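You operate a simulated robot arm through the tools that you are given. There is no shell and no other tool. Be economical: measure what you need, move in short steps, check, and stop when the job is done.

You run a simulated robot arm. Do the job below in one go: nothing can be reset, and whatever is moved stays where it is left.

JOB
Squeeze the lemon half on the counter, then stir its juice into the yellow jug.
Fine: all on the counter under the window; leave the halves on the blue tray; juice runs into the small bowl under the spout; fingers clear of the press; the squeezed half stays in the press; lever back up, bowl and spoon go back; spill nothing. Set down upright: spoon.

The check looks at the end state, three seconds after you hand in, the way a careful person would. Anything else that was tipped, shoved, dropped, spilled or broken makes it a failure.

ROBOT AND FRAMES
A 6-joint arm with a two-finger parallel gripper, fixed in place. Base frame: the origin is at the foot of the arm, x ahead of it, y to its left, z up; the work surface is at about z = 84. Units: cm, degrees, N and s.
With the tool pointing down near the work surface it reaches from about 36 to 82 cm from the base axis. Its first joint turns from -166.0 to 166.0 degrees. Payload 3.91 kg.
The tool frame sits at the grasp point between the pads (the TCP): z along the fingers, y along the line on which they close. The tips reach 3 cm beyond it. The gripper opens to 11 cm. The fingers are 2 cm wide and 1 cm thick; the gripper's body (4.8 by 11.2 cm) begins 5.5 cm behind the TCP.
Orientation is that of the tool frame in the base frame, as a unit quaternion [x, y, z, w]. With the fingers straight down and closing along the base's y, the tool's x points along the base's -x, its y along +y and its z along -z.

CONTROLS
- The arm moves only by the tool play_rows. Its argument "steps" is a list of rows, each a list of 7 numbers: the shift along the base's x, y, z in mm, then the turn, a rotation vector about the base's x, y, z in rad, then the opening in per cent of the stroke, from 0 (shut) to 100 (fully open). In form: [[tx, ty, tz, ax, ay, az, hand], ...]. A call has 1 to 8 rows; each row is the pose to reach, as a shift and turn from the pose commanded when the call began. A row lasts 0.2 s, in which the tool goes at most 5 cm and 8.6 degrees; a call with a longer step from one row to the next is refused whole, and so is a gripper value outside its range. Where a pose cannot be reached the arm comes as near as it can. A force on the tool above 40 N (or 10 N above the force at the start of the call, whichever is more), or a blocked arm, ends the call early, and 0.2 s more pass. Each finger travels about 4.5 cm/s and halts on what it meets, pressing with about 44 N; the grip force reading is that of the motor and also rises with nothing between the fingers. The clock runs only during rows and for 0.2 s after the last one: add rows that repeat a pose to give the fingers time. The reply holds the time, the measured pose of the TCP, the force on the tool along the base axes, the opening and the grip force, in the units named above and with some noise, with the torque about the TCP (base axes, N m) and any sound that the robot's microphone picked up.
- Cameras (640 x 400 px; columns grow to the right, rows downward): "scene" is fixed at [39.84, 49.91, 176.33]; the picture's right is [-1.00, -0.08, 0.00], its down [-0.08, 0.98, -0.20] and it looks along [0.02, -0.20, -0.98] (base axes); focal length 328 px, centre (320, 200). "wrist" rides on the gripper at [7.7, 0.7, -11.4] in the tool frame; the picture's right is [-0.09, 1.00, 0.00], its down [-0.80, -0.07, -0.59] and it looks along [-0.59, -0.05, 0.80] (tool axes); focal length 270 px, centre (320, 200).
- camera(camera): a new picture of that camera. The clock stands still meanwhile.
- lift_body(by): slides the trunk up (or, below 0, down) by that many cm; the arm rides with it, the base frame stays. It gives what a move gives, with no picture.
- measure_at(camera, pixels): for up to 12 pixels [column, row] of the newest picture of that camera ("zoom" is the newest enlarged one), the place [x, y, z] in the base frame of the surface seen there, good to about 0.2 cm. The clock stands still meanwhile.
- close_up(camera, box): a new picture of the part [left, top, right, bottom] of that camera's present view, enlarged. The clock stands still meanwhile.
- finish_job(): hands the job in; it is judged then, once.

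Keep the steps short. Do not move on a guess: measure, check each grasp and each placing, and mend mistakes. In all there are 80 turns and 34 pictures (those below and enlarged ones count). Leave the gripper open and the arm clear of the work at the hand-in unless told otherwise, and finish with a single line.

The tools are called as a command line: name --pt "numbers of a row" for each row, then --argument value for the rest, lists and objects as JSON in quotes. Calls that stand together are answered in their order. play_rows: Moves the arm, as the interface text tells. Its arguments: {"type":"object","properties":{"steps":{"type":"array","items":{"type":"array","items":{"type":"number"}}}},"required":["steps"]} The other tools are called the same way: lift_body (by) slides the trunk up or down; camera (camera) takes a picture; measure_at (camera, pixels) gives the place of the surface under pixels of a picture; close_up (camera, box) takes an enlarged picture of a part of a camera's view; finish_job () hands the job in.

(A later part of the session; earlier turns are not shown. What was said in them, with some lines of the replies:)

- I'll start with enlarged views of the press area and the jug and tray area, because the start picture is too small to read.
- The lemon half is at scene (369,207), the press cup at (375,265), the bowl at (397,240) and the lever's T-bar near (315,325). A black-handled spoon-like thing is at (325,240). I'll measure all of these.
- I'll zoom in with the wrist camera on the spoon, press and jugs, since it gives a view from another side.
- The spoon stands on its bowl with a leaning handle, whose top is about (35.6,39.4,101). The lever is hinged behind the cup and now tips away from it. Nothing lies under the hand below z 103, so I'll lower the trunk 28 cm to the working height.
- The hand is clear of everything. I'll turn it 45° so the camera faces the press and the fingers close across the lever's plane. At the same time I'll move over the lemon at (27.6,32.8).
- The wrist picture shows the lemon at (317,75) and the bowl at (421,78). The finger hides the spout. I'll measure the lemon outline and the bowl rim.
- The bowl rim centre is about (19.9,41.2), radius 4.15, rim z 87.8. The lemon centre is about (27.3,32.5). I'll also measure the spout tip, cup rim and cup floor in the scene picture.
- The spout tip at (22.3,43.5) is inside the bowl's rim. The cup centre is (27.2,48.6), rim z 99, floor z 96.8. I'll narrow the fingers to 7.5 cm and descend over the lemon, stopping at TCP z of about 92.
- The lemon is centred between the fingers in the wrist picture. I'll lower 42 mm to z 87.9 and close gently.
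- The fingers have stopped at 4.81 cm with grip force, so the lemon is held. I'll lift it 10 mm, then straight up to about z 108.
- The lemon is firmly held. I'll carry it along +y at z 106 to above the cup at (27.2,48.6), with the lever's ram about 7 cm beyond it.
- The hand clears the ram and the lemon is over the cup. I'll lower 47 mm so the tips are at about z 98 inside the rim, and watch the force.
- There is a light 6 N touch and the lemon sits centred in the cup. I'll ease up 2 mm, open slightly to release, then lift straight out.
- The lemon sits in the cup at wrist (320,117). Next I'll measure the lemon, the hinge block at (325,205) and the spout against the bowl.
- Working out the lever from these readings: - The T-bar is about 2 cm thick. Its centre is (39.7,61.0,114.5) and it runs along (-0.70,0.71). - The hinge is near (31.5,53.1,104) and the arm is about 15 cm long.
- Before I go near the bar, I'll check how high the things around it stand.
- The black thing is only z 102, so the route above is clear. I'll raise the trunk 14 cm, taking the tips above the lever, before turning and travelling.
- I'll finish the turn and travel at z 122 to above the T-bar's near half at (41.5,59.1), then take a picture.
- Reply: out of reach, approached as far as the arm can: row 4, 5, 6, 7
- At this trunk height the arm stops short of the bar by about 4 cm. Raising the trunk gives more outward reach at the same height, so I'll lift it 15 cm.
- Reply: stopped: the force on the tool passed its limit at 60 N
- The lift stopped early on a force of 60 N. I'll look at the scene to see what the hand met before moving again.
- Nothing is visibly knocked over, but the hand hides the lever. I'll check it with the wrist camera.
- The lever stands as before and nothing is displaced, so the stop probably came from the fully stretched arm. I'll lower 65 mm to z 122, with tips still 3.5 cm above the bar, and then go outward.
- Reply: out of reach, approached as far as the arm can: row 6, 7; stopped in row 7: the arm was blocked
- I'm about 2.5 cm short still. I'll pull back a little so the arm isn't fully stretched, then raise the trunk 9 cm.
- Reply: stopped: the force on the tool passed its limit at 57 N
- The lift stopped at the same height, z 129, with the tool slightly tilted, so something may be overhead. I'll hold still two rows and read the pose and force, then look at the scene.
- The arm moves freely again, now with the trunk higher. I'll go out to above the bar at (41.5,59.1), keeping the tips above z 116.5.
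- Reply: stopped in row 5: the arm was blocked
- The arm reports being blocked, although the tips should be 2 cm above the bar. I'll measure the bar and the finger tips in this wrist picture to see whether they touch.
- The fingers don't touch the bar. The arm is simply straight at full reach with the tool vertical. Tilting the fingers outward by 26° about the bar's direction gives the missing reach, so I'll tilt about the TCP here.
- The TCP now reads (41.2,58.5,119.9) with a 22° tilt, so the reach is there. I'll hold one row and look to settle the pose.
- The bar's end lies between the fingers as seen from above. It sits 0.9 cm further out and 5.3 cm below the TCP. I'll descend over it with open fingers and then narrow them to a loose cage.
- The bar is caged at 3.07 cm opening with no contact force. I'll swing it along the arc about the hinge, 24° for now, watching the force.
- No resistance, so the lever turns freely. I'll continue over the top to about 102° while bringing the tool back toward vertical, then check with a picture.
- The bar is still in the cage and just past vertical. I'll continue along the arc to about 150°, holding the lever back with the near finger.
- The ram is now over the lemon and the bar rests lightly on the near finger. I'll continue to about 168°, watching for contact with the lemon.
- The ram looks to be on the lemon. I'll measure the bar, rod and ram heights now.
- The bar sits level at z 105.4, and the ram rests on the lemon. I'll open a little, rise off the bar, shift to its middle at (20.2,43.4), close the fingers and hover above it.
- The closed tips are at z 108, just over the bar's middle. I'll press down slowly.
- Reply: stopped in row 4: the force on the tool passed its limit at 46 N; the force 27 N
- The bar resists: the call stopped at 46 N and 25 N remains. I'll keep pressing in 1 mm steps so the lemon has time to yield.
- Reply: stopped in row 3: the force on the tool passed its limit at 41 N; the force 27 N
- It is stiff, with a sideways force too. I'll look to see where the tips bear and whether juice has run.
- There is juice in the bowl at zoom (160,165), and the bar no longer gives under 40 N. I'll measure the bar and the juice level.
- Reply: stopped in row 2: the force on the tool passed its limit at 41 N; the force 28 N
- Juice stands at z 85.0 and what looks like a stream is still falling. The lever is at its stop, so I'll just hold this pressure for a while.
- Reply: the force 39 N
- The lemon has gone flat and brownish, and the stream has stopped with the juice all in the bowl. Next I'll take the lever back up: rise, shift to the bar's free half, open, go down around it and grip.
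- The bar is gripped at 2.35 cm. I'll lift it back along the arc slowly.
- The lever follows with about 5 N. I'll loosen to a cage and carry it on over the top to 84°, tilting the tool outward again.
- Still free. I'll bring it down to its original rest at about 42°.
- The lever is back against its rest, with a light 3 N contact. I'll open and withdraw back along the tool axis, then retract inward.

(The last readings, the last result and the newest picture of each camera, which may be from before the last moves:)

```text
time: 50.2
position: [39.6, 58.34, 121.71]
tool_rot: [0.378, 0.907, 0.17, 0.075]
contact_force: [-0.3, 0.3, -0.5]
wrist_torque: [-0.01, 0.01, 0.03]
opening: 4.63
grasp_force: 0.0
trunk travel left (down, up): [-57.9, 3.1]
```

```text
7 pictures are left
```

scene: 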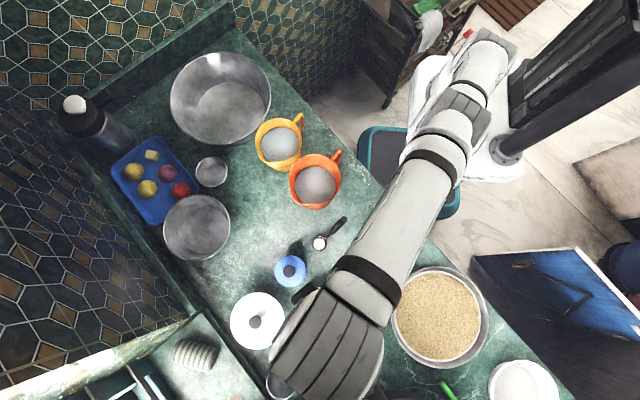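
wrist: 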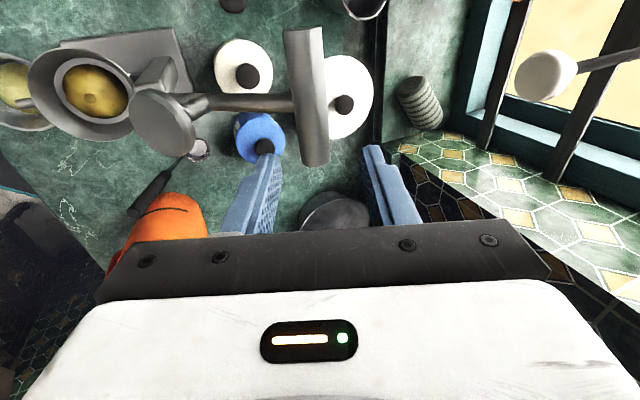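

The lever is up as before and the squeezed half lies in the press. Next is the bowl. I'll bring the tool back over the counter at safe height, upright again, before lowering the trunk.

play_rows --pt "-15 -20 5 -0.07 0.073 0 42" --pt "-40 -50 5 -0.14 0.146 0 42" --pt "-70 -85 5 -0.2 0.21 0 42" --pt "-100 -120 5 -0.258 0.271 0 42" --pt "-130 -155 5 -0.258 0.271 0 42" --pt "-150 -185 5 -0.258 0.271 0 42" --pt "-160 -203 5 -0.258 0.271 0 42"

play_rows --pt "0 0 0 0 0 0.14 42" --pt "0 0 0 0 0 0.28 42" --pt "0 0 0 0 0 0.42 42" --pt "0 0 0 0 0 0.56 42" --pt "0 0 0 0 0 0.7 42" --pt "0 0 0 0 0 0.84 42" --pt "0 0 0 0 0 0.98 42" --pt "0 0 0 0 0 1.12 42"

```text
time: 51.8
position: [23.55, 37.87, 122.14]
tool_rot: [0.385, 0.923, 0.0, 0.0]
contact_force: [0.0, 0.9, -0.1]
wrist_torque: [-0.04, 0.0, 0.01]
opening: 4.63
grasp_force: 0.1
trunk travel left (down, up): [-57.9, 3.1]
```

```text
time: 53.6
position: [23.52, 38.05, 122.05]
tool_rot: [-0.165, 0.986, 0.0, -0.001]
contact_force: [-0.1, -0.1, 0.0]
wrist_torque: [0.0, -0.01, -0.02]
opening: 4.62
grasp_force: 0.0
trunk travel left (down, up): [-57.9, 3.1]
```

The tool is upright at (23.5,38,122). I'll finish the yaw to 45° and lower the trunk 21 cm.

play_rows --pt "-2 0 0 0 0 0.14 42" --pt "-3 0 0 0 0 0.28 42" --pt "-4 0 0 0 0 0.42 42" --pt "-5 -1 0 0 0 0.454 42"

lift_body --by -21

```text
time: 54.6
position: [23.14, 37.92, 122.09]
tool_rot: [-0.383, 0.924, 0.0, 0.0]
contact_force: [-0.6, -0.1, 0.2]
wrist_torque: [0.03, 0.0, 0.01]
opening: 4.62
grasp_force: 0.0
trunk travel left (down, up): [-57.9, 3.1]
```

```text
time: 56.9
position: [23.08, 37.83, 101.19]
tool_rot: [-0.382, 0.924, 0.0, 0.0]
contact_force: [-0.6, 0.5, 0.2]
wrist_torque: [0.01, 0.01, -0.03]
opening: 4.62
grasp_force: 0.1
trunk travel left (down, up): [-36.9, 24.1]
```

Now I'll tilt 17° to match the bowl's sloping wall, come down to z 93 with the tips still above the rim, and look.

play_rows --pt "0 0 -10 0.1 0.098 0 42" --pt "0 0 -30 0.2 0.196 0 42" --pt "0 1 -55 0.2145 0.21 0 38" --pt "0 1 -75 0.2145 0.21 0 36" --pt "0 1 -80 0.2145 0.21 0 36"

camera --camera "wrist"

```text
time: 58.1
position: [23.04, 38.19, 93.22]
tool_rot: [-0.377, 0.914, 0.139, -0.057]
contact_force: [0.1, -0.2, -0.4]
wrist_torque: [-0.02, 0.0, 0.03]
opening: 3.94
grasp_force: 0.1
trunk travel left (down, up): [-36.9, 24.1]
```

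```text
6 pictures are left
```

wrist: 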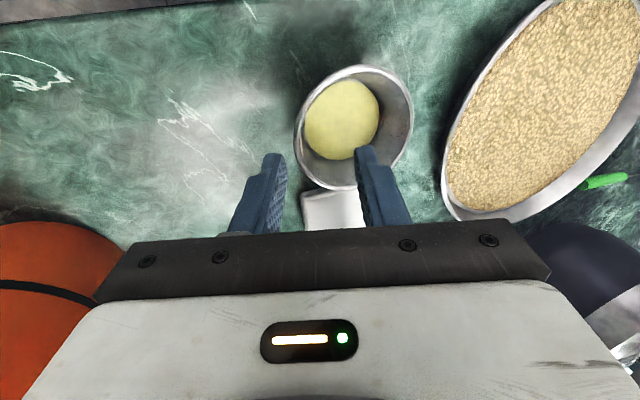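

The right finger is over the bowl's inside and the left one is outside. I'll measure the rim to be sure of the centre.

measure_at --camera "wrist" --pixels '[[297, 130], [301, 108], [315, 86], [350, 68], [385, 76], [411, 100], [408, 130], [303, 160], [325, 183], [340, 120], [330, 150]]'

```text
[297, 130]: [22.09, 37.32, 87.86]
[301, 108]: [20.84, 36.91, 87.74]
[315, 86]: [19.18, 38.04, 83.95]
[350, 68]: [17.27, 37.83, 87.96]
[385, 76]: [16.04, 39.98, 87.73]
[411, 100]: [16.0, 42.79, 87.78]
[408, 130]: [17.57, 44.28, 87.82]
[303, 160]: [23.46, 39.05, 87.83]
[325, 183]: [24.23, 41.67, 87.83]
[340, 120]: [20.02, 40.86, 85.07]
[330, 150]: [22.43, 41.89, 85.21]
```

The bowl centre is (20.1,41.0) with rim z 87.8, so that is where it must return. I'll lower onto the near rim at (23.2,37.8,88.9) and close on the wall.

play_rows --pt "2 -4 -15 0 0 0 36" --pt "2 -4 -32 0 0 0 36" --pt "2 -4 -43 0 0 0 36" --pt "2 -4 -43 0 0 0 20" --pt "2 -4 -43 0 0 0 8" --pt "2 -4 -43 0 0 0 0" --pt "2 -4 -43 0 0 0 0"

```text
time: 59.7
position: [23.18, 37.49, 88.71]
tool_rot: [-0.377, 0.914, 0.138, -0.056]
contact_force: [-0.7, 0.3, 0.6]
wrist_torque: [-0.05, -0.03, 0.0]
opening: 0.62
grasp_force: 43.6
trunk travel left (down, up): [-36.9, 24.1]
```

The wall is gripped: 0.62 cm opening, 44 N. I'll lift 6 mm, then slide it out sideways from under the spout before rising.

play_rows --pt "0 0 3 0 0 0 0" --pt "0 0 8 0 0 0 0" --pt "5 -5 12 0 0 0 0" --pt "14 -14 16 0 0 0 0" --pt "26 -26 22 0 0 0 0" --pt "38 -38 30 0 0 0 0" --pt "44 -44 38 0 0 0 0" --pt "46 -46 44 0 0 0 0"

camera --camera "wrist"

```text
time: 61.5
position: [27.84, 33.0, 93.19]
tool_rot: [-0.378, 0.914, 0.139, -0.056]
contact_force: [0.7, 0.6, -0.5]
wrist_torque: [-0.05, -0.03, -0.01]
opening: 0.62
grasp_force: 44.1
trunk travel left (down, up): [-36.9, 24.1]
```

```text
5 pictures are left
```

wrist: 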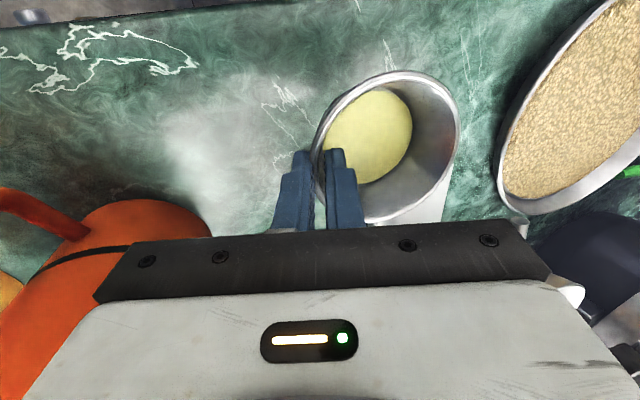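

The bowl is held level with the juice still in it, clear of the spout. I'll raise the trunk 17 cm to carry it above the jugs.

lift_body --by 17

play_rows --pt "10 -8 0 0 0 -0.06 0" --pt "28 -18 0 0 0 -0.12 0" --pt "54 -30 0 0 0 -0.18 0" --pt "84 -44 0 0 0 -0.24 0" --pt "116 -58 0 0 0 -0.3 0" --pt "148 -74 0 0 0 -0.36 0" --pt "180 -90 0 0 0 -0.4 0" --pt "210 -105 0 0 0 -0.44 0"

```text
time: 63.4
position: [27.91, 33.16, 110.21]
tool_rot: [-0.378, 0.914, 0.138, -0.056]
contact_force: [0.4, 0.0, -0.1]
wrist_torque: [-0.02, -0.01, 0.01]
opening: 0.58
grasp_force: 43.9
trunk travel left (down, up): [-53.9, 7.1]
```

```text
time: 65.2
position: [48.94, 22.4, 110.12]
tool_rot: [-0.168, 0.974, 0.147, -0.025]
contact_force: [0.5, -0.3, -1.2]
wrist_torque: [-0.01, 0.02, 0.0]
opening: 0.56
grasp_force: 43.4
trunk travel left (down, up): [-53.9, 7.1]
```

The bowl is over the jug area with the yaw aligned outward. I'll move so the bowl's near lip will be over the yellow jug at (53.2,18.6), then start tilting to 29°.

play_rows --pt "20 -15 -3 0 0 0 0" --pt "50 -39 -10 0 0 0 0" --pt "80 -62 -20 0 0 0 0" --pt "95 -66 -28 0.033 -0.094 0 0" --pt "97 -67 -32 0.066 -0.189 0 0" --pt "97 -67 -32 0.099 -0.283 0 0" --pt "95 -67 -32 0.132 -0.377 0 0" --pt "93 -68 -32 0.165 -0.472 0 0"

close_up --camera "scene" --box '[200, 80, 360, 180]'

```text
time: 67.0
position: [58.24, 15.59, 107.21]
tool_rot: [-0.2, 0.937, 0.183, 0.218]
contact_force: [-0.4, 0.5, -0.1]
wrist_torque: [0.03, 0.0, -0.01]
opening: 0.56
grasp_force: 44.0
trunk travel left (down, up): [-53.9, 7.1]
```

```text
4.00 times, centred on (280, 130) of scene
```

zoom: 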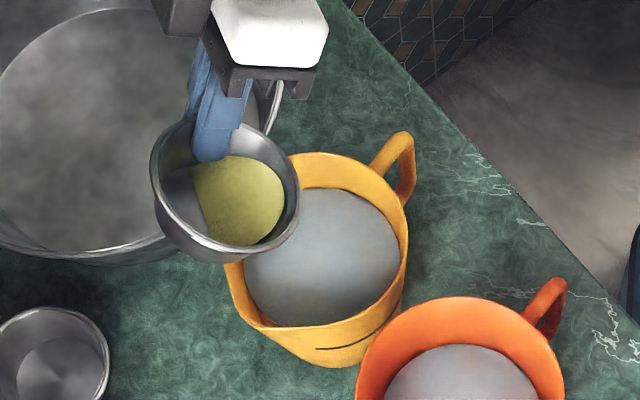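

The juice is in the bowl, with the lip at zoom (298,195) next to the jug opening. I'll measure the lip, the jug's rim and liquid, and the big pot's rim beside it.

measure_at --camera "zoom" --pixels '[[297, 195], [285, 240], [240, 258], [160, 165], [250, 290], [300, 330], [405, 240], [300, 155], [325, 250], [100, 258], [180, 245], [240, 130]]'

```text
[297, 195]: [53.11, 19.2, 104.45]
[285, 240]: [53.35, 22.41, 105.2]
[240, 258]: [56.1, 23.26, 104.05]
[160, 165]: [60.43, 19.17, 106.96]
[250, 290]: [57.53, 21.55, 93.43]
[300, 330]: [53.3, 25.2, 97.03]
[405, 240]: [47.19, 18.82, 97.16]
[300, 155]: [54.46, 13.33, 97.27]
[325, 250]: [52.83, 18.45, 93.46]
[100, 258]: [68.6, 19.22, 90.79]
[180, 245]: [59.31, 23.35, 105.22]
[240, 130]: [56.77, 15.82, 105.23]
```

The lip is right above the jug's centre, 7 cm above its rim. I'll tilt on slowly to about 66° while keeping the lip over the middle.

play_rows --pt "-2 0 -1 0.0264 -0.0755 0 0" --pt "-4 -1 -2 0.0528 -0.151 0 0" --pt "-6 -2 -3 0.0792 -0.2265 0 0" --pt "-8 -3 -4 0.1056 -0.302 0 0" --pt "-10 -3 -5 0.132 -0.3775 0 0" --pt "-12 -4 -6 0.158 -0.453 0 0" --pt "-14 -5 -7 0.185 -0.5285 0 0" --pt "-16 -6 -8 0.211 -0.604 0 0"

```text
time: 68.8
position: [56.54, 15.13, 106.16]
tool_rot: [-0.222, 0.807, 0.212, 0.505]
contact_force: [0.0, 0.2, 0.4]
wrist_torque: [-0.01, 0.04, -0.02]
opening: 0.57
grasp_force: 43.7
trunk travel left (down, up): [-53.9, 7.1]
```

Next I'll tilt slowly from 66° to 90°.

play_rows --pt "-2 0 0 0.0173 -0.0495 0 0" --pt "-4 -1 0 0.0347 -0.099 0 0" --pt "-6 -2 0 0.052 -0.1485 0 0" --pt "-8 -3 0 0.0693 -0.198 0 0" --pt "-10 -3 0 0.0866 -0.2475 0 0" --pt "-12 -4 0 0.104 -0.297 0 0" --pt "-14 -5 0 0.1213 -0.3465 0 0" --pt "-16 -6 0 0.1386 -0.396 0 0"

close_up --camera "scene" --box '[200, 80, 360, 180]'

```text
time: 70.6
position: [56.77, 13.99, 108.61]
tool_rot: [-0.221, 0.678, 0.227, 0.663]
contact_force: [0.0, -0.5, -0.2]
wrist_torque: [-0.03, 0.03, -0.02]
opening: 0.52
grasp_force: 44.2
out of reach, approached as far as the arm can: row 7, 8
trunk travel left (down, up): [-53.9, 7.1]
```

```text
4.00 times, centred on (280, 130) of scene
```

zoom: 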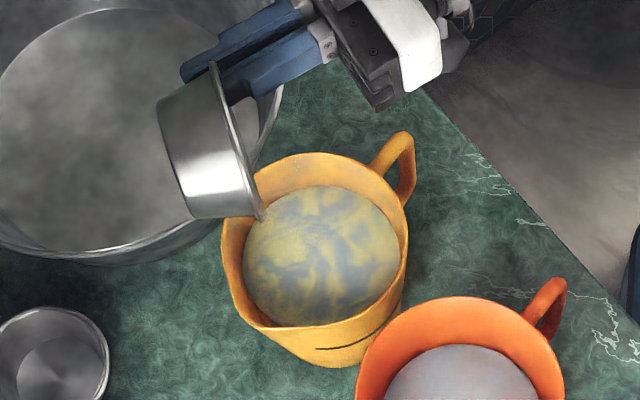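

The juice has gone into the jug: yellow streaks show at zoom (320,250). The bowl stands on edge, and the arm is at its limit here. I'll hold so the last drops fall, since the lip is inside the jug's rim.

measure_at --camera "zoom" --pixels '[[262, 214], [256, 190], [240, 150], [245, 300], [235, 250], [320, 250]]'

play_rows --pt "0 0 0 0.1386 -0.396 0 0"

```text
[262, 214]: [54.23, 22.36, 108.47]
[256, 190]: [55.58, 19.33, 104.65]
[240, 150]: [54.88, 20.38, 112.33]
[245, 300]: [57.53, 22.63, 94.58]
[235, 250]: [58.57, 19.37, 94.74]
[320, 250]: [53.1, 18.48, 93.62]
```

```text
refused: row 1 steps farther than a row can; nothing moved
```

That row was my mistake, and it was refused with nothing moved. The lip's lowest point, (55.6,19.3), is well inside the jug. I'll hold still for 1.4 s to drain.

play_rows --pt "0 0 0 0 0 0 0" --pt "0 0 0 0 0 0 0" --pt "0 0 0 0 0 0 0" --pt "0 0 0 0 0 0 0" --pt "0 0 0 0 0 0 0" --pt "0 0 0 0 0 0 0" --pt "0 0 0 0 0 0 0"

```text
time: 72.2
position: [56.58, 14.01, 108.54]
tool_rot: [-0.221, 0.678, 0.227, 0.663]
contact_force: [0.3, 0.4, -0.5]
wrist_torque: [-0.02, 0.03, 0.02]
opening: 0.54
grasp_force: 43.9
trunk travel left (down, up): [-53.9, 7.1]
```

I'll turn the bowl back level in reverse, keeping its lip over the jug, in two calls.

play_rows --pt "5 2 4 -0.033 0.0943 0 0" --pt "10 4 8 -0.066 0.1886 0 0" --pt "14 5 10 -0.099 0.2829 0 0" --pt "18 7 12 -0.132 0.3772 0 0" --pt "21 8 14 -0.165 0.4715 0 0" --pt "24 9 16 -0.198 0.5658 0 0" --pt "27 10 18 -0.231 0.66 0 0" --pt "30 11 20 -0.264 0.754 0 0"

play_rows --pt "2 1 2 -0.033 0.0943 0 0" --pt "4 2 4 -0.066 0.1886 0 0" --pt "6 2 6 -0.099 0.2829 0 0" --pt "8 3 8 -0.132 0.3772 0 0" --pt "8 3 10 -0.165 0.4715 0 0" --pt "8 3 12 -0.198 0.5658 0 0" --pt "8 3 14 -0.231 0.66 0 0" --pt "8 3 16 -0.251 0.717 0 0"

```text
time: 74.0
position: [59.66, 15.0, 110.36]
tool_rot: [-0.211, 0.896, 0.196, 0.339]
contact_force: [-0.8, 0.7, -0.7]
wrist_torque: [-0.03, 0.03, 0.0]
opening: 0.49
grasp_force: 43.9
trunk travel left (down, up): [-53.9, 7.1]
```

```text
time: 75.8
position: [60.37, 15.5, 112.11]
tool_rot: [-0.17, 0.974, 0.146, -0.025]
contact_force: [-0.4, 0.4, 0.0]
wrist_torque: [0.01, 0.02, -0.01]
opening: 0.51
grasp_force: 44.0
trunk travel left (down, up): [-53.9, 7.1]
```

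The bowl is level again. I'll carry it back the way it came, toward (27.9,33.1) at z 110, with the yaw returned to 45°.

play_rows --pt "-40 24 0 0 0 0.04 0" --pt "-82 48 0 0 0 0.1 0" --pt "-124 70 0 0 0 0.16 0" --pt "-166 92 0 0 0 0.22 0" --pt "-208 114 0 0 0 0.28 0" --pt "-250 136 -5 0 0 0.34 0" --pt "-290 158 -12 0 0 0.4 0" --pt "-325 176 -19 0 0 0.44 0"

lift_body --by -17

```text
time: 77.6
position: [27.7, 33.19, 110.19]
tool_rot: [-0.378, 0.914, 0.138, -0.055]
contact_force: [-0.2, -0.5, 0.0]
wrist_torque: [0.02, -0.03, -0.03]
opening: 0.51
grasp_force: 43.9
trunk travel left (down, up): [-53.9, 7.1]
```

```text
time: 79.5
position: [27.86, 33.23, 93.13]
tool_rot: [-0.377, 0.914, 0.139, -0.057]
contact_force: [0.3, 0.5, -0.9]
wrist_torque: [-0.02, -0.01, 0.0]
opening: 0.48
grasp_force: 44.2
trunk travel left (down, up): [-36.9, 24.1]
```

I'll slide it back under the spout low down, mirroring the way out, and lower the last millimetres gently while watching the force.

play_rows --pt "-8 7 -14 0 0 0 0" --pt "-20 19 -22 0 0 0 0" --pt "-32 31 -28 0 0 0 0" --pt "-41 39 -32 0 0 0 0" --pt "-46 44 -36 0 0 0 0" --pt "-46 44 -39 0 0 0 0" --pt "-46 44 -41 0 0 0 0" --pt "-46 44 -41 0 0 0 0"

```text
time: 81.3
position: [23.26, 37.55, 89.03]
tool_rot: [-0.378, 0.914, 0.138, -0.056]
contact_force: [0.3, -0.3, -0.3]
wrist_torque: [-0.02, -0.05, -0.02]
opening: 0.47
grasp_force: 44.4
trunk travel left (down, up): [-36.9, 24.1]
```

No contact yet, and it sits about 3 mm above the old height. I'll lower in 1 mm steps until it touches.

play_rows --pt "0 0 -1 0 0 0 0" --pt "0 0 -2 0 0 0 0" --pt "0 0 -3 0 0 0 0" --pt "0 0 -3 0 0 0 0"

```text
time: 82.3
position: [23.23, 37.51, 88.93]
tool_rot: [-0.378, 0.914, 0.138, -0.055]
contact_force: [-0.5, 0.3, 13.1]
wrist_torque: [-0.04, 0.47, 0.03]
opening: 0.44
grasp_force: 43.9
trunk travel left (down, up): [-36.9, 24.1]
```

The bowl touches the counter with 13 N. I'll ease 1 mm up, open the fingers slowly and lift straight off, then look at the bowl and the spoon.

play_rows --pt "0 0 2 0 0 0 0" --pt "0 0 2 0 0 0 8" --pt "0 0 2 0 0 0 20" --pt "0 0 2 0 0 0 34" --pt "0 0 2 0 0 0 34" --pt "2 -2 20 0 0 0 34" --pt "5 -5 45 0 0 0 34" --pt "10 -12 80 0 0 0 34"

camera --camera "wrist"

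```text
time: 84.1
position: [24.36, 36.42, 96.85]
tool_rot: [-0.378, 0.914, 0.139, -0.056]
contact_force: [0.3, -0.8, 0.9]
wrist_torque: [0.01, 0.01, -0.01]
opening: 3.74
grasp_force: 0.0
trunk travel left (down, up): [-36.9, 24.1]
```

```text
2 pictures are left
```

wrist: 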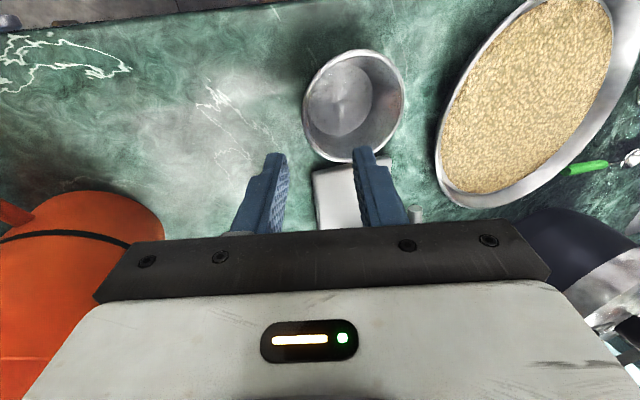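

The bowl is back, upright and empty. At the right edge there is a green-handled thing with a shiny end, at (588,168) to (632,157). I'll measure it, the bowl rim and the jug to decide which one is the spoon.

measure_at --camera "wrist" --pixels '[[573, 171], [600, 165], [612, 163], [622, 160], [632, 157], [632, 164], [305, 100], [350, 52], [402, 95], [345, 160], [340, 100], [315, 140]]'

close_up --camera "scene" --box '[280, 200, 520, 400]'

```text
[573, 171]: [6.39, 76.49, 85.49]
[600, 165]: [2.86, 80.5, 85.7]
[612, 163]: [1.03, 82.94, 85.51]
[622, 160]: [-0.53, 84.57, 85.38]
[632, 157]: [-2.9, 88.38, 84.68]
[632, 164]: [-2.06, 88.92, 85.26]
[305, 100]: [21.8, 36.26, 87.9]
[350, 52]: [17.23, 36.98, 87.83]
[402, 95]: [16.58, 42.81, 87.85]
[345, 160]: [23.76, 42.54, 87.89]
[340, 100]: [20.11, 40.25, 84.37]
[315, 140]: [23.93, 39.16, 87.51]
```

```text
2.00 times, centred on (400, 300) of scene
```

zoom: 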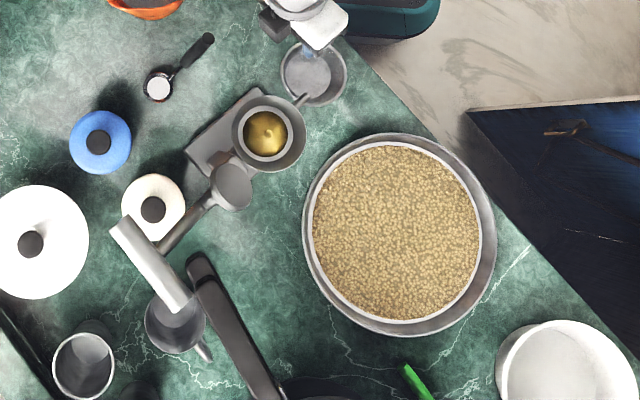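

The bowl sits within 8 mm of its old place. The green thing lies at r = 88 cm, out of reach, so the spoon is the black-handled one, whose handle leans 21° toward the base. I'll rise, untilt, go over the handle's axis and tilt the tool to match it.

play_rows --pt "0 0 30 -0.054 -0.0525 0 34" --pt "10 0 60 -0.107 -0.105 0 34" --pt "40 3 95 -0.161 -0.158 0 34" --pt "70 5 115 -0.2145 -0.21 0 34" --pt "90 7 115 -0.2145 -0.21 0 34" --pt "90 7 115 -0.2145 -0.21 0 34"

play_rows --pt "0 0 -3 0.07 -0.0715 0 34" --pt "0 0 -6 0.14 -0.143 0 34" --pt "0 0 -10 0.21 -0.2145 0 34" --pt "0 0 -10 0.259 -0.265 0 34" --pt "0 0 -10 0.259 -0.265 0 34"

```text
time: 85.5
position: [33.39, 37.27, 108.32]
tool_rot: [-0.382, 0.924, -0.001, 0.0]
contact_force: [-0.4, -0.5, 0.4]
wrist_torque: [-0.01, 0.04, -0.05]
opening: 3.73
grasp_force: 0.0
trunk travel left (down, up): [-36.9, 24.1]
```

```text
time: 86.7
position: [33.19, 37.06, 107.22]
tool_rot: [-0.376, 0.908, 0.069, 0.172]
contact_force: [0.3, -1.2, -0.2]
wrist_torque: [0.0, 0.02, -0.01]
opening: 3.77
grasp_force: 0.2
trunk travel left (down, up): [-36.9, 24.1]
```

The tool is aligned with the handle. I'll descend along its axis to (36.0,40.0,97.5) and close.

play_rows --pt "8 9 -30 0 0 0 34" --pt "16 17 -58 0 0 0 34" --pt "23 25 -83 0 0 0 34" --pt "28 29 -97 0 0 0 34" --pt "28 29 -97 0 0 0 20" --pt "28 29 -97 0 0 0 8" --pt "28 29 -97 0 0 0 0" --pt "28 29 -97 0 0 0 0"

```text
time: 88.5
position: [35.89, 40.06, 97.55]
tool_rot: [-0.375, 0.908, 0.069, 0.171]
contact_force: [-0.2, -0.2, 0.2]
wrist_torque: [-0.02, 0.0, 0.0]
opening: 1.55
grasp_force: 43.9
trunk travel left (down, up): [-36.9, 24.1]
```

The handle is gripped at 1.55 cm. The pose to remember is (35.89,40.06,97.55). I'll lift the spoon straight up 19 cm with the trunk, carry it over the yellow jug and bring the shaft vertical.

lift_body --by 19

play_rows --pt "10 -13 0 0 0 0 0" --pt "35 -46 0 0 0 0 0" --pt "65 -84 0 -0.05 0.051 0 0" --pt "95 -122 0 -0.1 0.102 0 0" --pt "125 -162 0 -0.15 0.153 0 0" --pt "150 -195 0 -0.2 0.204 0 0" --pt "165 -216 0 -0.255 0.26 0 0" --pt "165 -216 0 -0.255 0.26 0 0"

```text
time: 90.6
position: [35.99, 40.16, 116.51]
tool_rot: [-0.376, 0.908, 0.07, 0.171]
contact_force: [0.1, -0.5, -1.1]
wrist_torque: [0.0, 0.03, -0.01]
opening: 1.56
grasp_force: 43.6
trunk travel left (down, up): [-55.9, 5.1]
```

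```text
time: 92.4
position: [52.41, 18.51, 116.7]
tool_rot: [-0.382, 0.924, 0.0, 0.003]
contact_force: [-0.3, -0.1, -1.2]
wrist_torque: [0.03, -0.04, 0.04]
opening: 1.58
grasp_force: 44.0
trunk travel left (down, up): [-55.9, 5.1]
```

The spoon is over the jug's centre with its tip at about z 102. I'll lower it 133 mm into the liquid, leaving about 4 cm above the jug's floor.

play_rows --pt "0 0 -30 0 0 0 0" --pt "0 0 -55 0 0 0 0" --pt "0 0 -75 0 0 0 0" --pt "0 0 -92 0 0 0 0" --pt "0 0 -108 0 0 0 0" --pt "0 0 -122 0 0 0 0" --pt "0 0 -133 0 0 0 0" --pt "0 0 -133 0 0 0 0"

```text
time: 94.2
position: [52.49, 18.61, 103.07]
tool_rot: [-0.382, 0.924, 0.001, 0.003]
contact_force: [-0.7, -0.3, -1.3]
wrist_torque: [-0.03, -0.03, 0.01]
opening: 1.57
grasp_force: 43.8
trunk travel left (down, up): [-55.9, 5.1]
```

No contact. I'll stir gently with three circles of 18 mm radius, each ending back at the centre.

play_rows --pt "18 0 0 0 0 0 0" --pt "11 14 0 0 0 0 0" --pt "-4 18 0 0 0 0 0" --pt "-16 8 0 0 0 0 0" --pt "-16 -8 0 0 0 0 0" --pt "-4 -18 0 0 0 0 0" --pt "11 -14 0 0 0 0 0" --pt "0 0 0 0 0 0 0"

play_rows --pt "18 0 0 0 0 0 0" --pt "11 14 0 0 0 0 0" --pt "-4 18 0 0 0 0 0" --pt "-16 8 0 0 0 0 0" --pt "-16 -8 0 0 0 0 0" --pt "-4 -18 0 0 0 0 0" --pt "11 -14 0 0 0 0 0" --pt "0 0 0 0 0 0 0"

play_rows --pt "18 0 -8 0 0 0 0" --pt "11 14 -8 0 0 0 0" --pt "-4 18 -8 0 0 0 0" --pt "-16 8 -8 0 0 0 0" --pt "-16 -8 -8 0 0 0 0" --pt "-4 -18 -8 0 0 0 0" --pt "11 -14 -8 0 0 0 0" --pt "0 0 0 0 0 0 0"

```text
time: 96.0
position: [52.59, 18.44, 103.27]
tool_rot: [-0.382, 0.924, 0.0, 0.002]
contact_force: [0.3, -0.5, -1.4]
wrist_torque: [-0.01, 0.03, 0.01]
opening: 1.55
grasp_force: 43.8
trunk travel left (down, up): [-55.9, 5.1]
```

```text
time: 97.8
position: [52.55, 18.55, 103.17]
tool_rot: [-0.382, 0.924, -0.001, 0.003]
contact_force: [-0.1, -0.4, -0.8]
wrist_torque: [-0.02, 0.0, 0.04]
opening: 1.56
grasp_force: 44.2
trunk travel left (down, up): [-55.9, 5.1]
```

```text
time: 99.6
position: [52.52, 18.38, 103.15]
tool_rot: [-0.382, 0.924, 0.001, 0.003]
contact_force: [0.6, -0.2, -1.6]
wrist_torque: [-0.03, 0.01, -0.01]
opening: 1.57
grasp_force: 44.5
trunk travel left (down, up): [-55.9, 5.1]
```

There was no touching during stirring. I'll do two more circles, then lift slowly until the spoon hangs just above the liquid inside the jug's mouth, and let it drip there.

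play_rows --pt "18 0 0 0 0 0 0" --pt "11 14 0 0 0 0 0" --pt "-4 18 0 0 0 0 0" --pt "-16 8 0 0 0 0 0" --pt "-16 -8 0 0 0 0 0" --pt "-4 -18 0 0 0 0 0" --pt "11 -14 0 0 0 0 0" --pt "0 0 0 0 0 0 0"

play_rows --pt "18 0 0 0 0 0 0" --pt "11 14 0 0 0 0 0" --pt "-4 18 0 0 0 0 0" --pt "-16 8 0 0 0 0 0" --pt "-16 -8 0 0 0 0 0" --pt "-4 -18 0 0 0 0 0" --pt "11 -14 0 0 0 0 0" --pt "0 0 0 0 0 0 0"

play_rows --pt "0 0 12 0 0 0 0" --pt "0 0 24 0 0 0 0" --pt "0 0 36 0 0 0 0" --pt "0 0 48 0 0 0 0" --pt "0 0 58 0 0 0 0" --pt "0 0 66 0 0 0 0" --pt "0 0 72 0 0 0 0" --pt "0 0 72 0 0 0 0"

play_rows --pt "0 0 0 0 0 0 0" --pt "0 0 0 0 0 0 0" --pt "0 0 0 0 0 0 0" --pt "0 0 0 0 0 0 0" --pt "0 0 0 0 0 0 0" --pt "0 0 0 0 0 0 0" --pt "0 0 0 0 0 0 0" --pt "0 0 0 0 0 0 0"

play_rows --pt "0 0 0 0 0 0 0" --pt "0 0 0 0 0 0 0" --pt "0 0 0 0 0 0 0" --pt "0 0 0 0 0 0 0" --pt "0 0 0 0 0 0 0" --pt "0 0 0 0 0 0 0" --pt "0 0 0 0 0 0 0" --pt "0 0 0 0 0 0 0"

```text
time: 101.4
position: [52.26, 18.46, 103.21]
tool_rot: [-0.382, 0.924, 0.0, 0.003]
contact_force: [0.3, 0.4, -1.5]
wrist_torque: [-0.02, 0.0, -0.03]
opening: 1.57
grasp_force: 43.9
trunk travel left (down, up): [-55.9, 5.1]
```

```text
time: 103.2
position: [52.4, 18.7, 103.09]
tool_rot: [-0.382, 0.924, 0.0, 0.002]
contact_force: [-0.8, 0.1, -1.2]
wrist_torque: [-0.02, -0.01, 0.0]
opening: 1.57
grasp_force: 44.0
trunk travel left (down, up): [-55.9, 5.1]
```

```text
time: 105.0
position: [52.54, 18.47, 110.38]
tool_rot: [-0.382, 0.924, 0.0, 0.003]
contact_force: [-0.2, 0.4, -0.9]
wrist_torque: [0.03, -0.01, 0.02]
opening: 1.56
grasp_force: 44.2
trunk travel left (down, up): [-55.9, 5.1]
```

```text
time: 106.8
position: [52.59, 18.49, 110.34]
tool_rot: [-0.382, 0.924, 0.0, 0.004]
contact_force: [-0.7, 1.1, -0.4]
wrist_torque: [0.01, 0.04, -0.01]
opening: 1.55
grasp_force: 43.8
trunk travel left (down, up): [-55.9, 5.1]
```

```text
time: 108.6
position: [52.58, 18.39, 110.25]
tool_rot: [-0.382, 0.924, 0.0, 0.003]
contact_force: [-0.1, -0.2, -0.8]
wrist_torque: [-0.03, 0.01, -0.02]
opening: 1.57
grasp_force: 43.7
trunk travel left (down, up): [-55.9, 5.1]
```

I waited over 3 s with the spoon in the mouth of the jug. I'll raise it 61 mm, carry it back over its place with the original lean, and lower the trunk 18 cm to leave about 1 cm.

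play_rows --pt "0 0 20 0 0 0 0" --pt "0 0 45 0 0 0 0" --pt "0 0 61 0 0 0 0" --pt "-20 26 61 0 0 0 0" --pt "-45 60 61 0.05 -0.051 0 0" --pt "-72 96 61 0.1 -0.102 0 0" --pt "-100 132 61 0.15 -0.153 0 0" --pt "-126 166 61 0.2 -0.204 0 0"

play_rows --pt "-20 26 0 0.03 -0.03 0 0" --pt "-33 42 0 0.055 -0.056 0 0" --pt "-39 50 0 0.055 -0.056 0 0" --pt "-39 50 0 0.055 -0.056 0 0"

lift_body --by -18

```text
time: 110.4
position: [39.89, 35.1, 116.66]
tool_rot: [-0.378, 0.914, 0.055, 0.135]
contact_force: [-0.2, 0.2, -0.4]
wrist_torque: [-0.03, 0.0, 0.0]
opening: 1.54
grasp_force: 43.7
trunk travel left (down, up): [-55.9, 5.1]
```

```text
time: 111.4
position: [36.0, 40.14, 116.5]
tool_rot: [-0.377, 0.908, 0.069, 0.17]
contact_force: [0.2, -1.0, -0.8]
wrist_torque: [-0.06, 0.03, 0.01]
opening: 1.57
grasp_force: 44.1
trunk travel left (down, up): [-55.9, 5.1]
```

```text
time: 113.4
position: [36.07, 40.02, 98.49]
tool_rot: [-0.376, 0.908, 0.069, 0.171]
contact_force: [0.3, 0.0, -1.5]
wrist_torque: [-0.02, 0.05, -0.01]
opening: 1.56
grasp_force: 43.2
trunk travel left (down, up): [-37.9, 23.1]
```

The pose matches the way out, about 9 mm above the old height. I'll lower the last part in small steps, watching for contact.

play_rows --pt "0 0 -4 0 0 0 0" --pt "0 0 -7 0 0 0 0" --pt "0 0 -9 0 0 0 0" --pt "0 0 -10 0 0 0 0" --pt "0 0 -10 0 0 0 0"

```text
time: 114.6
position: [36.1, 40.19, 97.57]
tool_rot: [-0.375, 0.909, 0.068, 0.171]
contact_force: [0.8, 0.2, -1.3]
wrist_torque: [-0.01, 0.0, 0.01]
opening: 1.55
grasp_force: 43.4
trunk travel left (down, up): [-37.9, 23.1]
```

It still carries the spoon's weight of about 1 N, so there is no contact yet. I'll go down 1 to 2 mm more.

play_rows --pt "0 0 -1 0 0 0 0" --pt "0 0 -1 0 0 0 0" --pt "0 0 -2 0 0 0 0" --pt "0 0 -2 0 0 0 0"

```text
time: 115.6
position: [35.99, 40.09, 97.5]
tool_rot: [-0.375, 0.908, 0.069, 0.172]
contact_force: [-1.0, -0.9, 8.4]
wrist_torque: [0.21, -0.27, 0.04]
opening: 1.56
grasp_force: 43.8
trunk travel left (down, up): [-37.9, 23.1]
```

It stands on the counter with 8 N. I'll ease off 1 mm, open slowly and withdraw along the handle's axis.

play_rows --pt "0 0 1 0 0 0 0" --pt "0 0 1 0 0 0 14" --pt "0 0 1 0 0 0 18" --pt "0 0 1 0 0 0 28" --pt "0 0 1 0 0 0 36" --pt "0 0 1 0 0 0 36" --pt "-3 -3 12 0 0 0 36" --pt "-9 -9 33 0 0 0 36"

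play_rows --pt "-8 -8 28 0 0 0 36" --pt "-20 -20 62 0 0 0 36" --pt "-40 -50 100 0 0 0 50" --pt "-60 -90 130 0 0 0 70" --pt "-80 -120 150 0 0 0 90" --pt "-80 -120 150 0 0 0 100"

camera --camera "scene"

```text
time: 117.4
position: [35.14, 39.07, 100.67]
tool_rot: [-0.376, 0.908, 0.069, 0.17]
contact_force: [0.5, 0.6, 0.0]
wrist_torque: [0.03, -0.02, 0.01]
opening: 3.99
grasp_force: 0.1
trunk travel left (down, up): [-37.9, 23.1]
```

```text
refused: row 3 steps farther than a row can; nothing moved
```

```text
0 pictures are left
```

scene: 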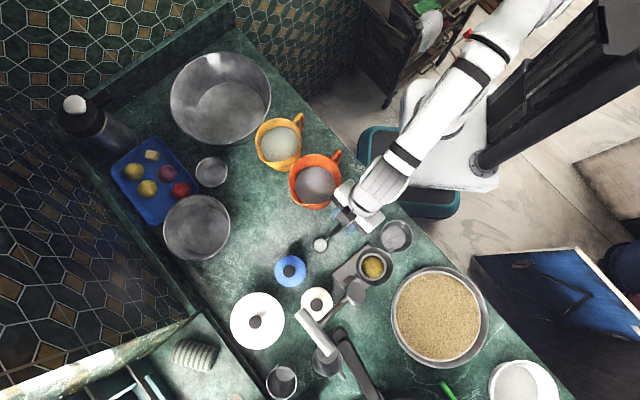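

The picture shows:
- the spoon standing in place, its bowl at (320,244)
- the jug evenly pale yellow
- the squeezed half in the press and the lever up
- the bowl back under the spout

The withdrawal step was too long and was refused, so I'll repeat it with shorter steps.

play_rows --pt "-7 -7 26 0 0 0 36" --pt "-14 -14 50 0 0 0 36" --pt "-21 -21 75 0 0 0 36" --pt "-30 -35 105 0 0 0 45" --pt "-42 -60 135 0 0 0 60" --pt "-55 -85 155 0 0 0 80" --pt "-60 -100 160 0 0 0 100" --pt "-60 -100 160 0 0 0 100"

measure_at --camera "scene" --pixels '[[320, 244], [327, 237], [333, 232], [280, 145], [397, 236]]'

```text
time: 119.2
position: [29.08, 29.05, 116.66]
tool_rot: [-0.376, 0.908, 0.068, 0.171]
contact_force: [-0.6, 0.4, 0.2]
wrist_torque: [-0.01, 0.04, 0.02]
opening: 11.01
grasp_force: 0.2
trunk travel left (down, up): [-37.9, 23.1]
```

```text
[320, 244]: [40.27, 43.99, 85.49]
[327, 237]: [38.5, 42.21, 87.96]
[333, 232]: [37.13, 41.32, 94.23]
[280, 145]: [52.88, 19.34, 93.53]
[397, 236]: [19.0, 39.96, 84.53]
```

The arm is clear, the gripper is open, and the spoon's handle reads where it was at the start. I'm handing in.

finish_job

```text
The job is handed in.
```

I squeezed the lemon half, poured its juice into the yellow jug and stirred it in; the squeezed half is in the press, the lever is up, the spoon stands in its place, and the bowl is about 8 mm off its old spot.
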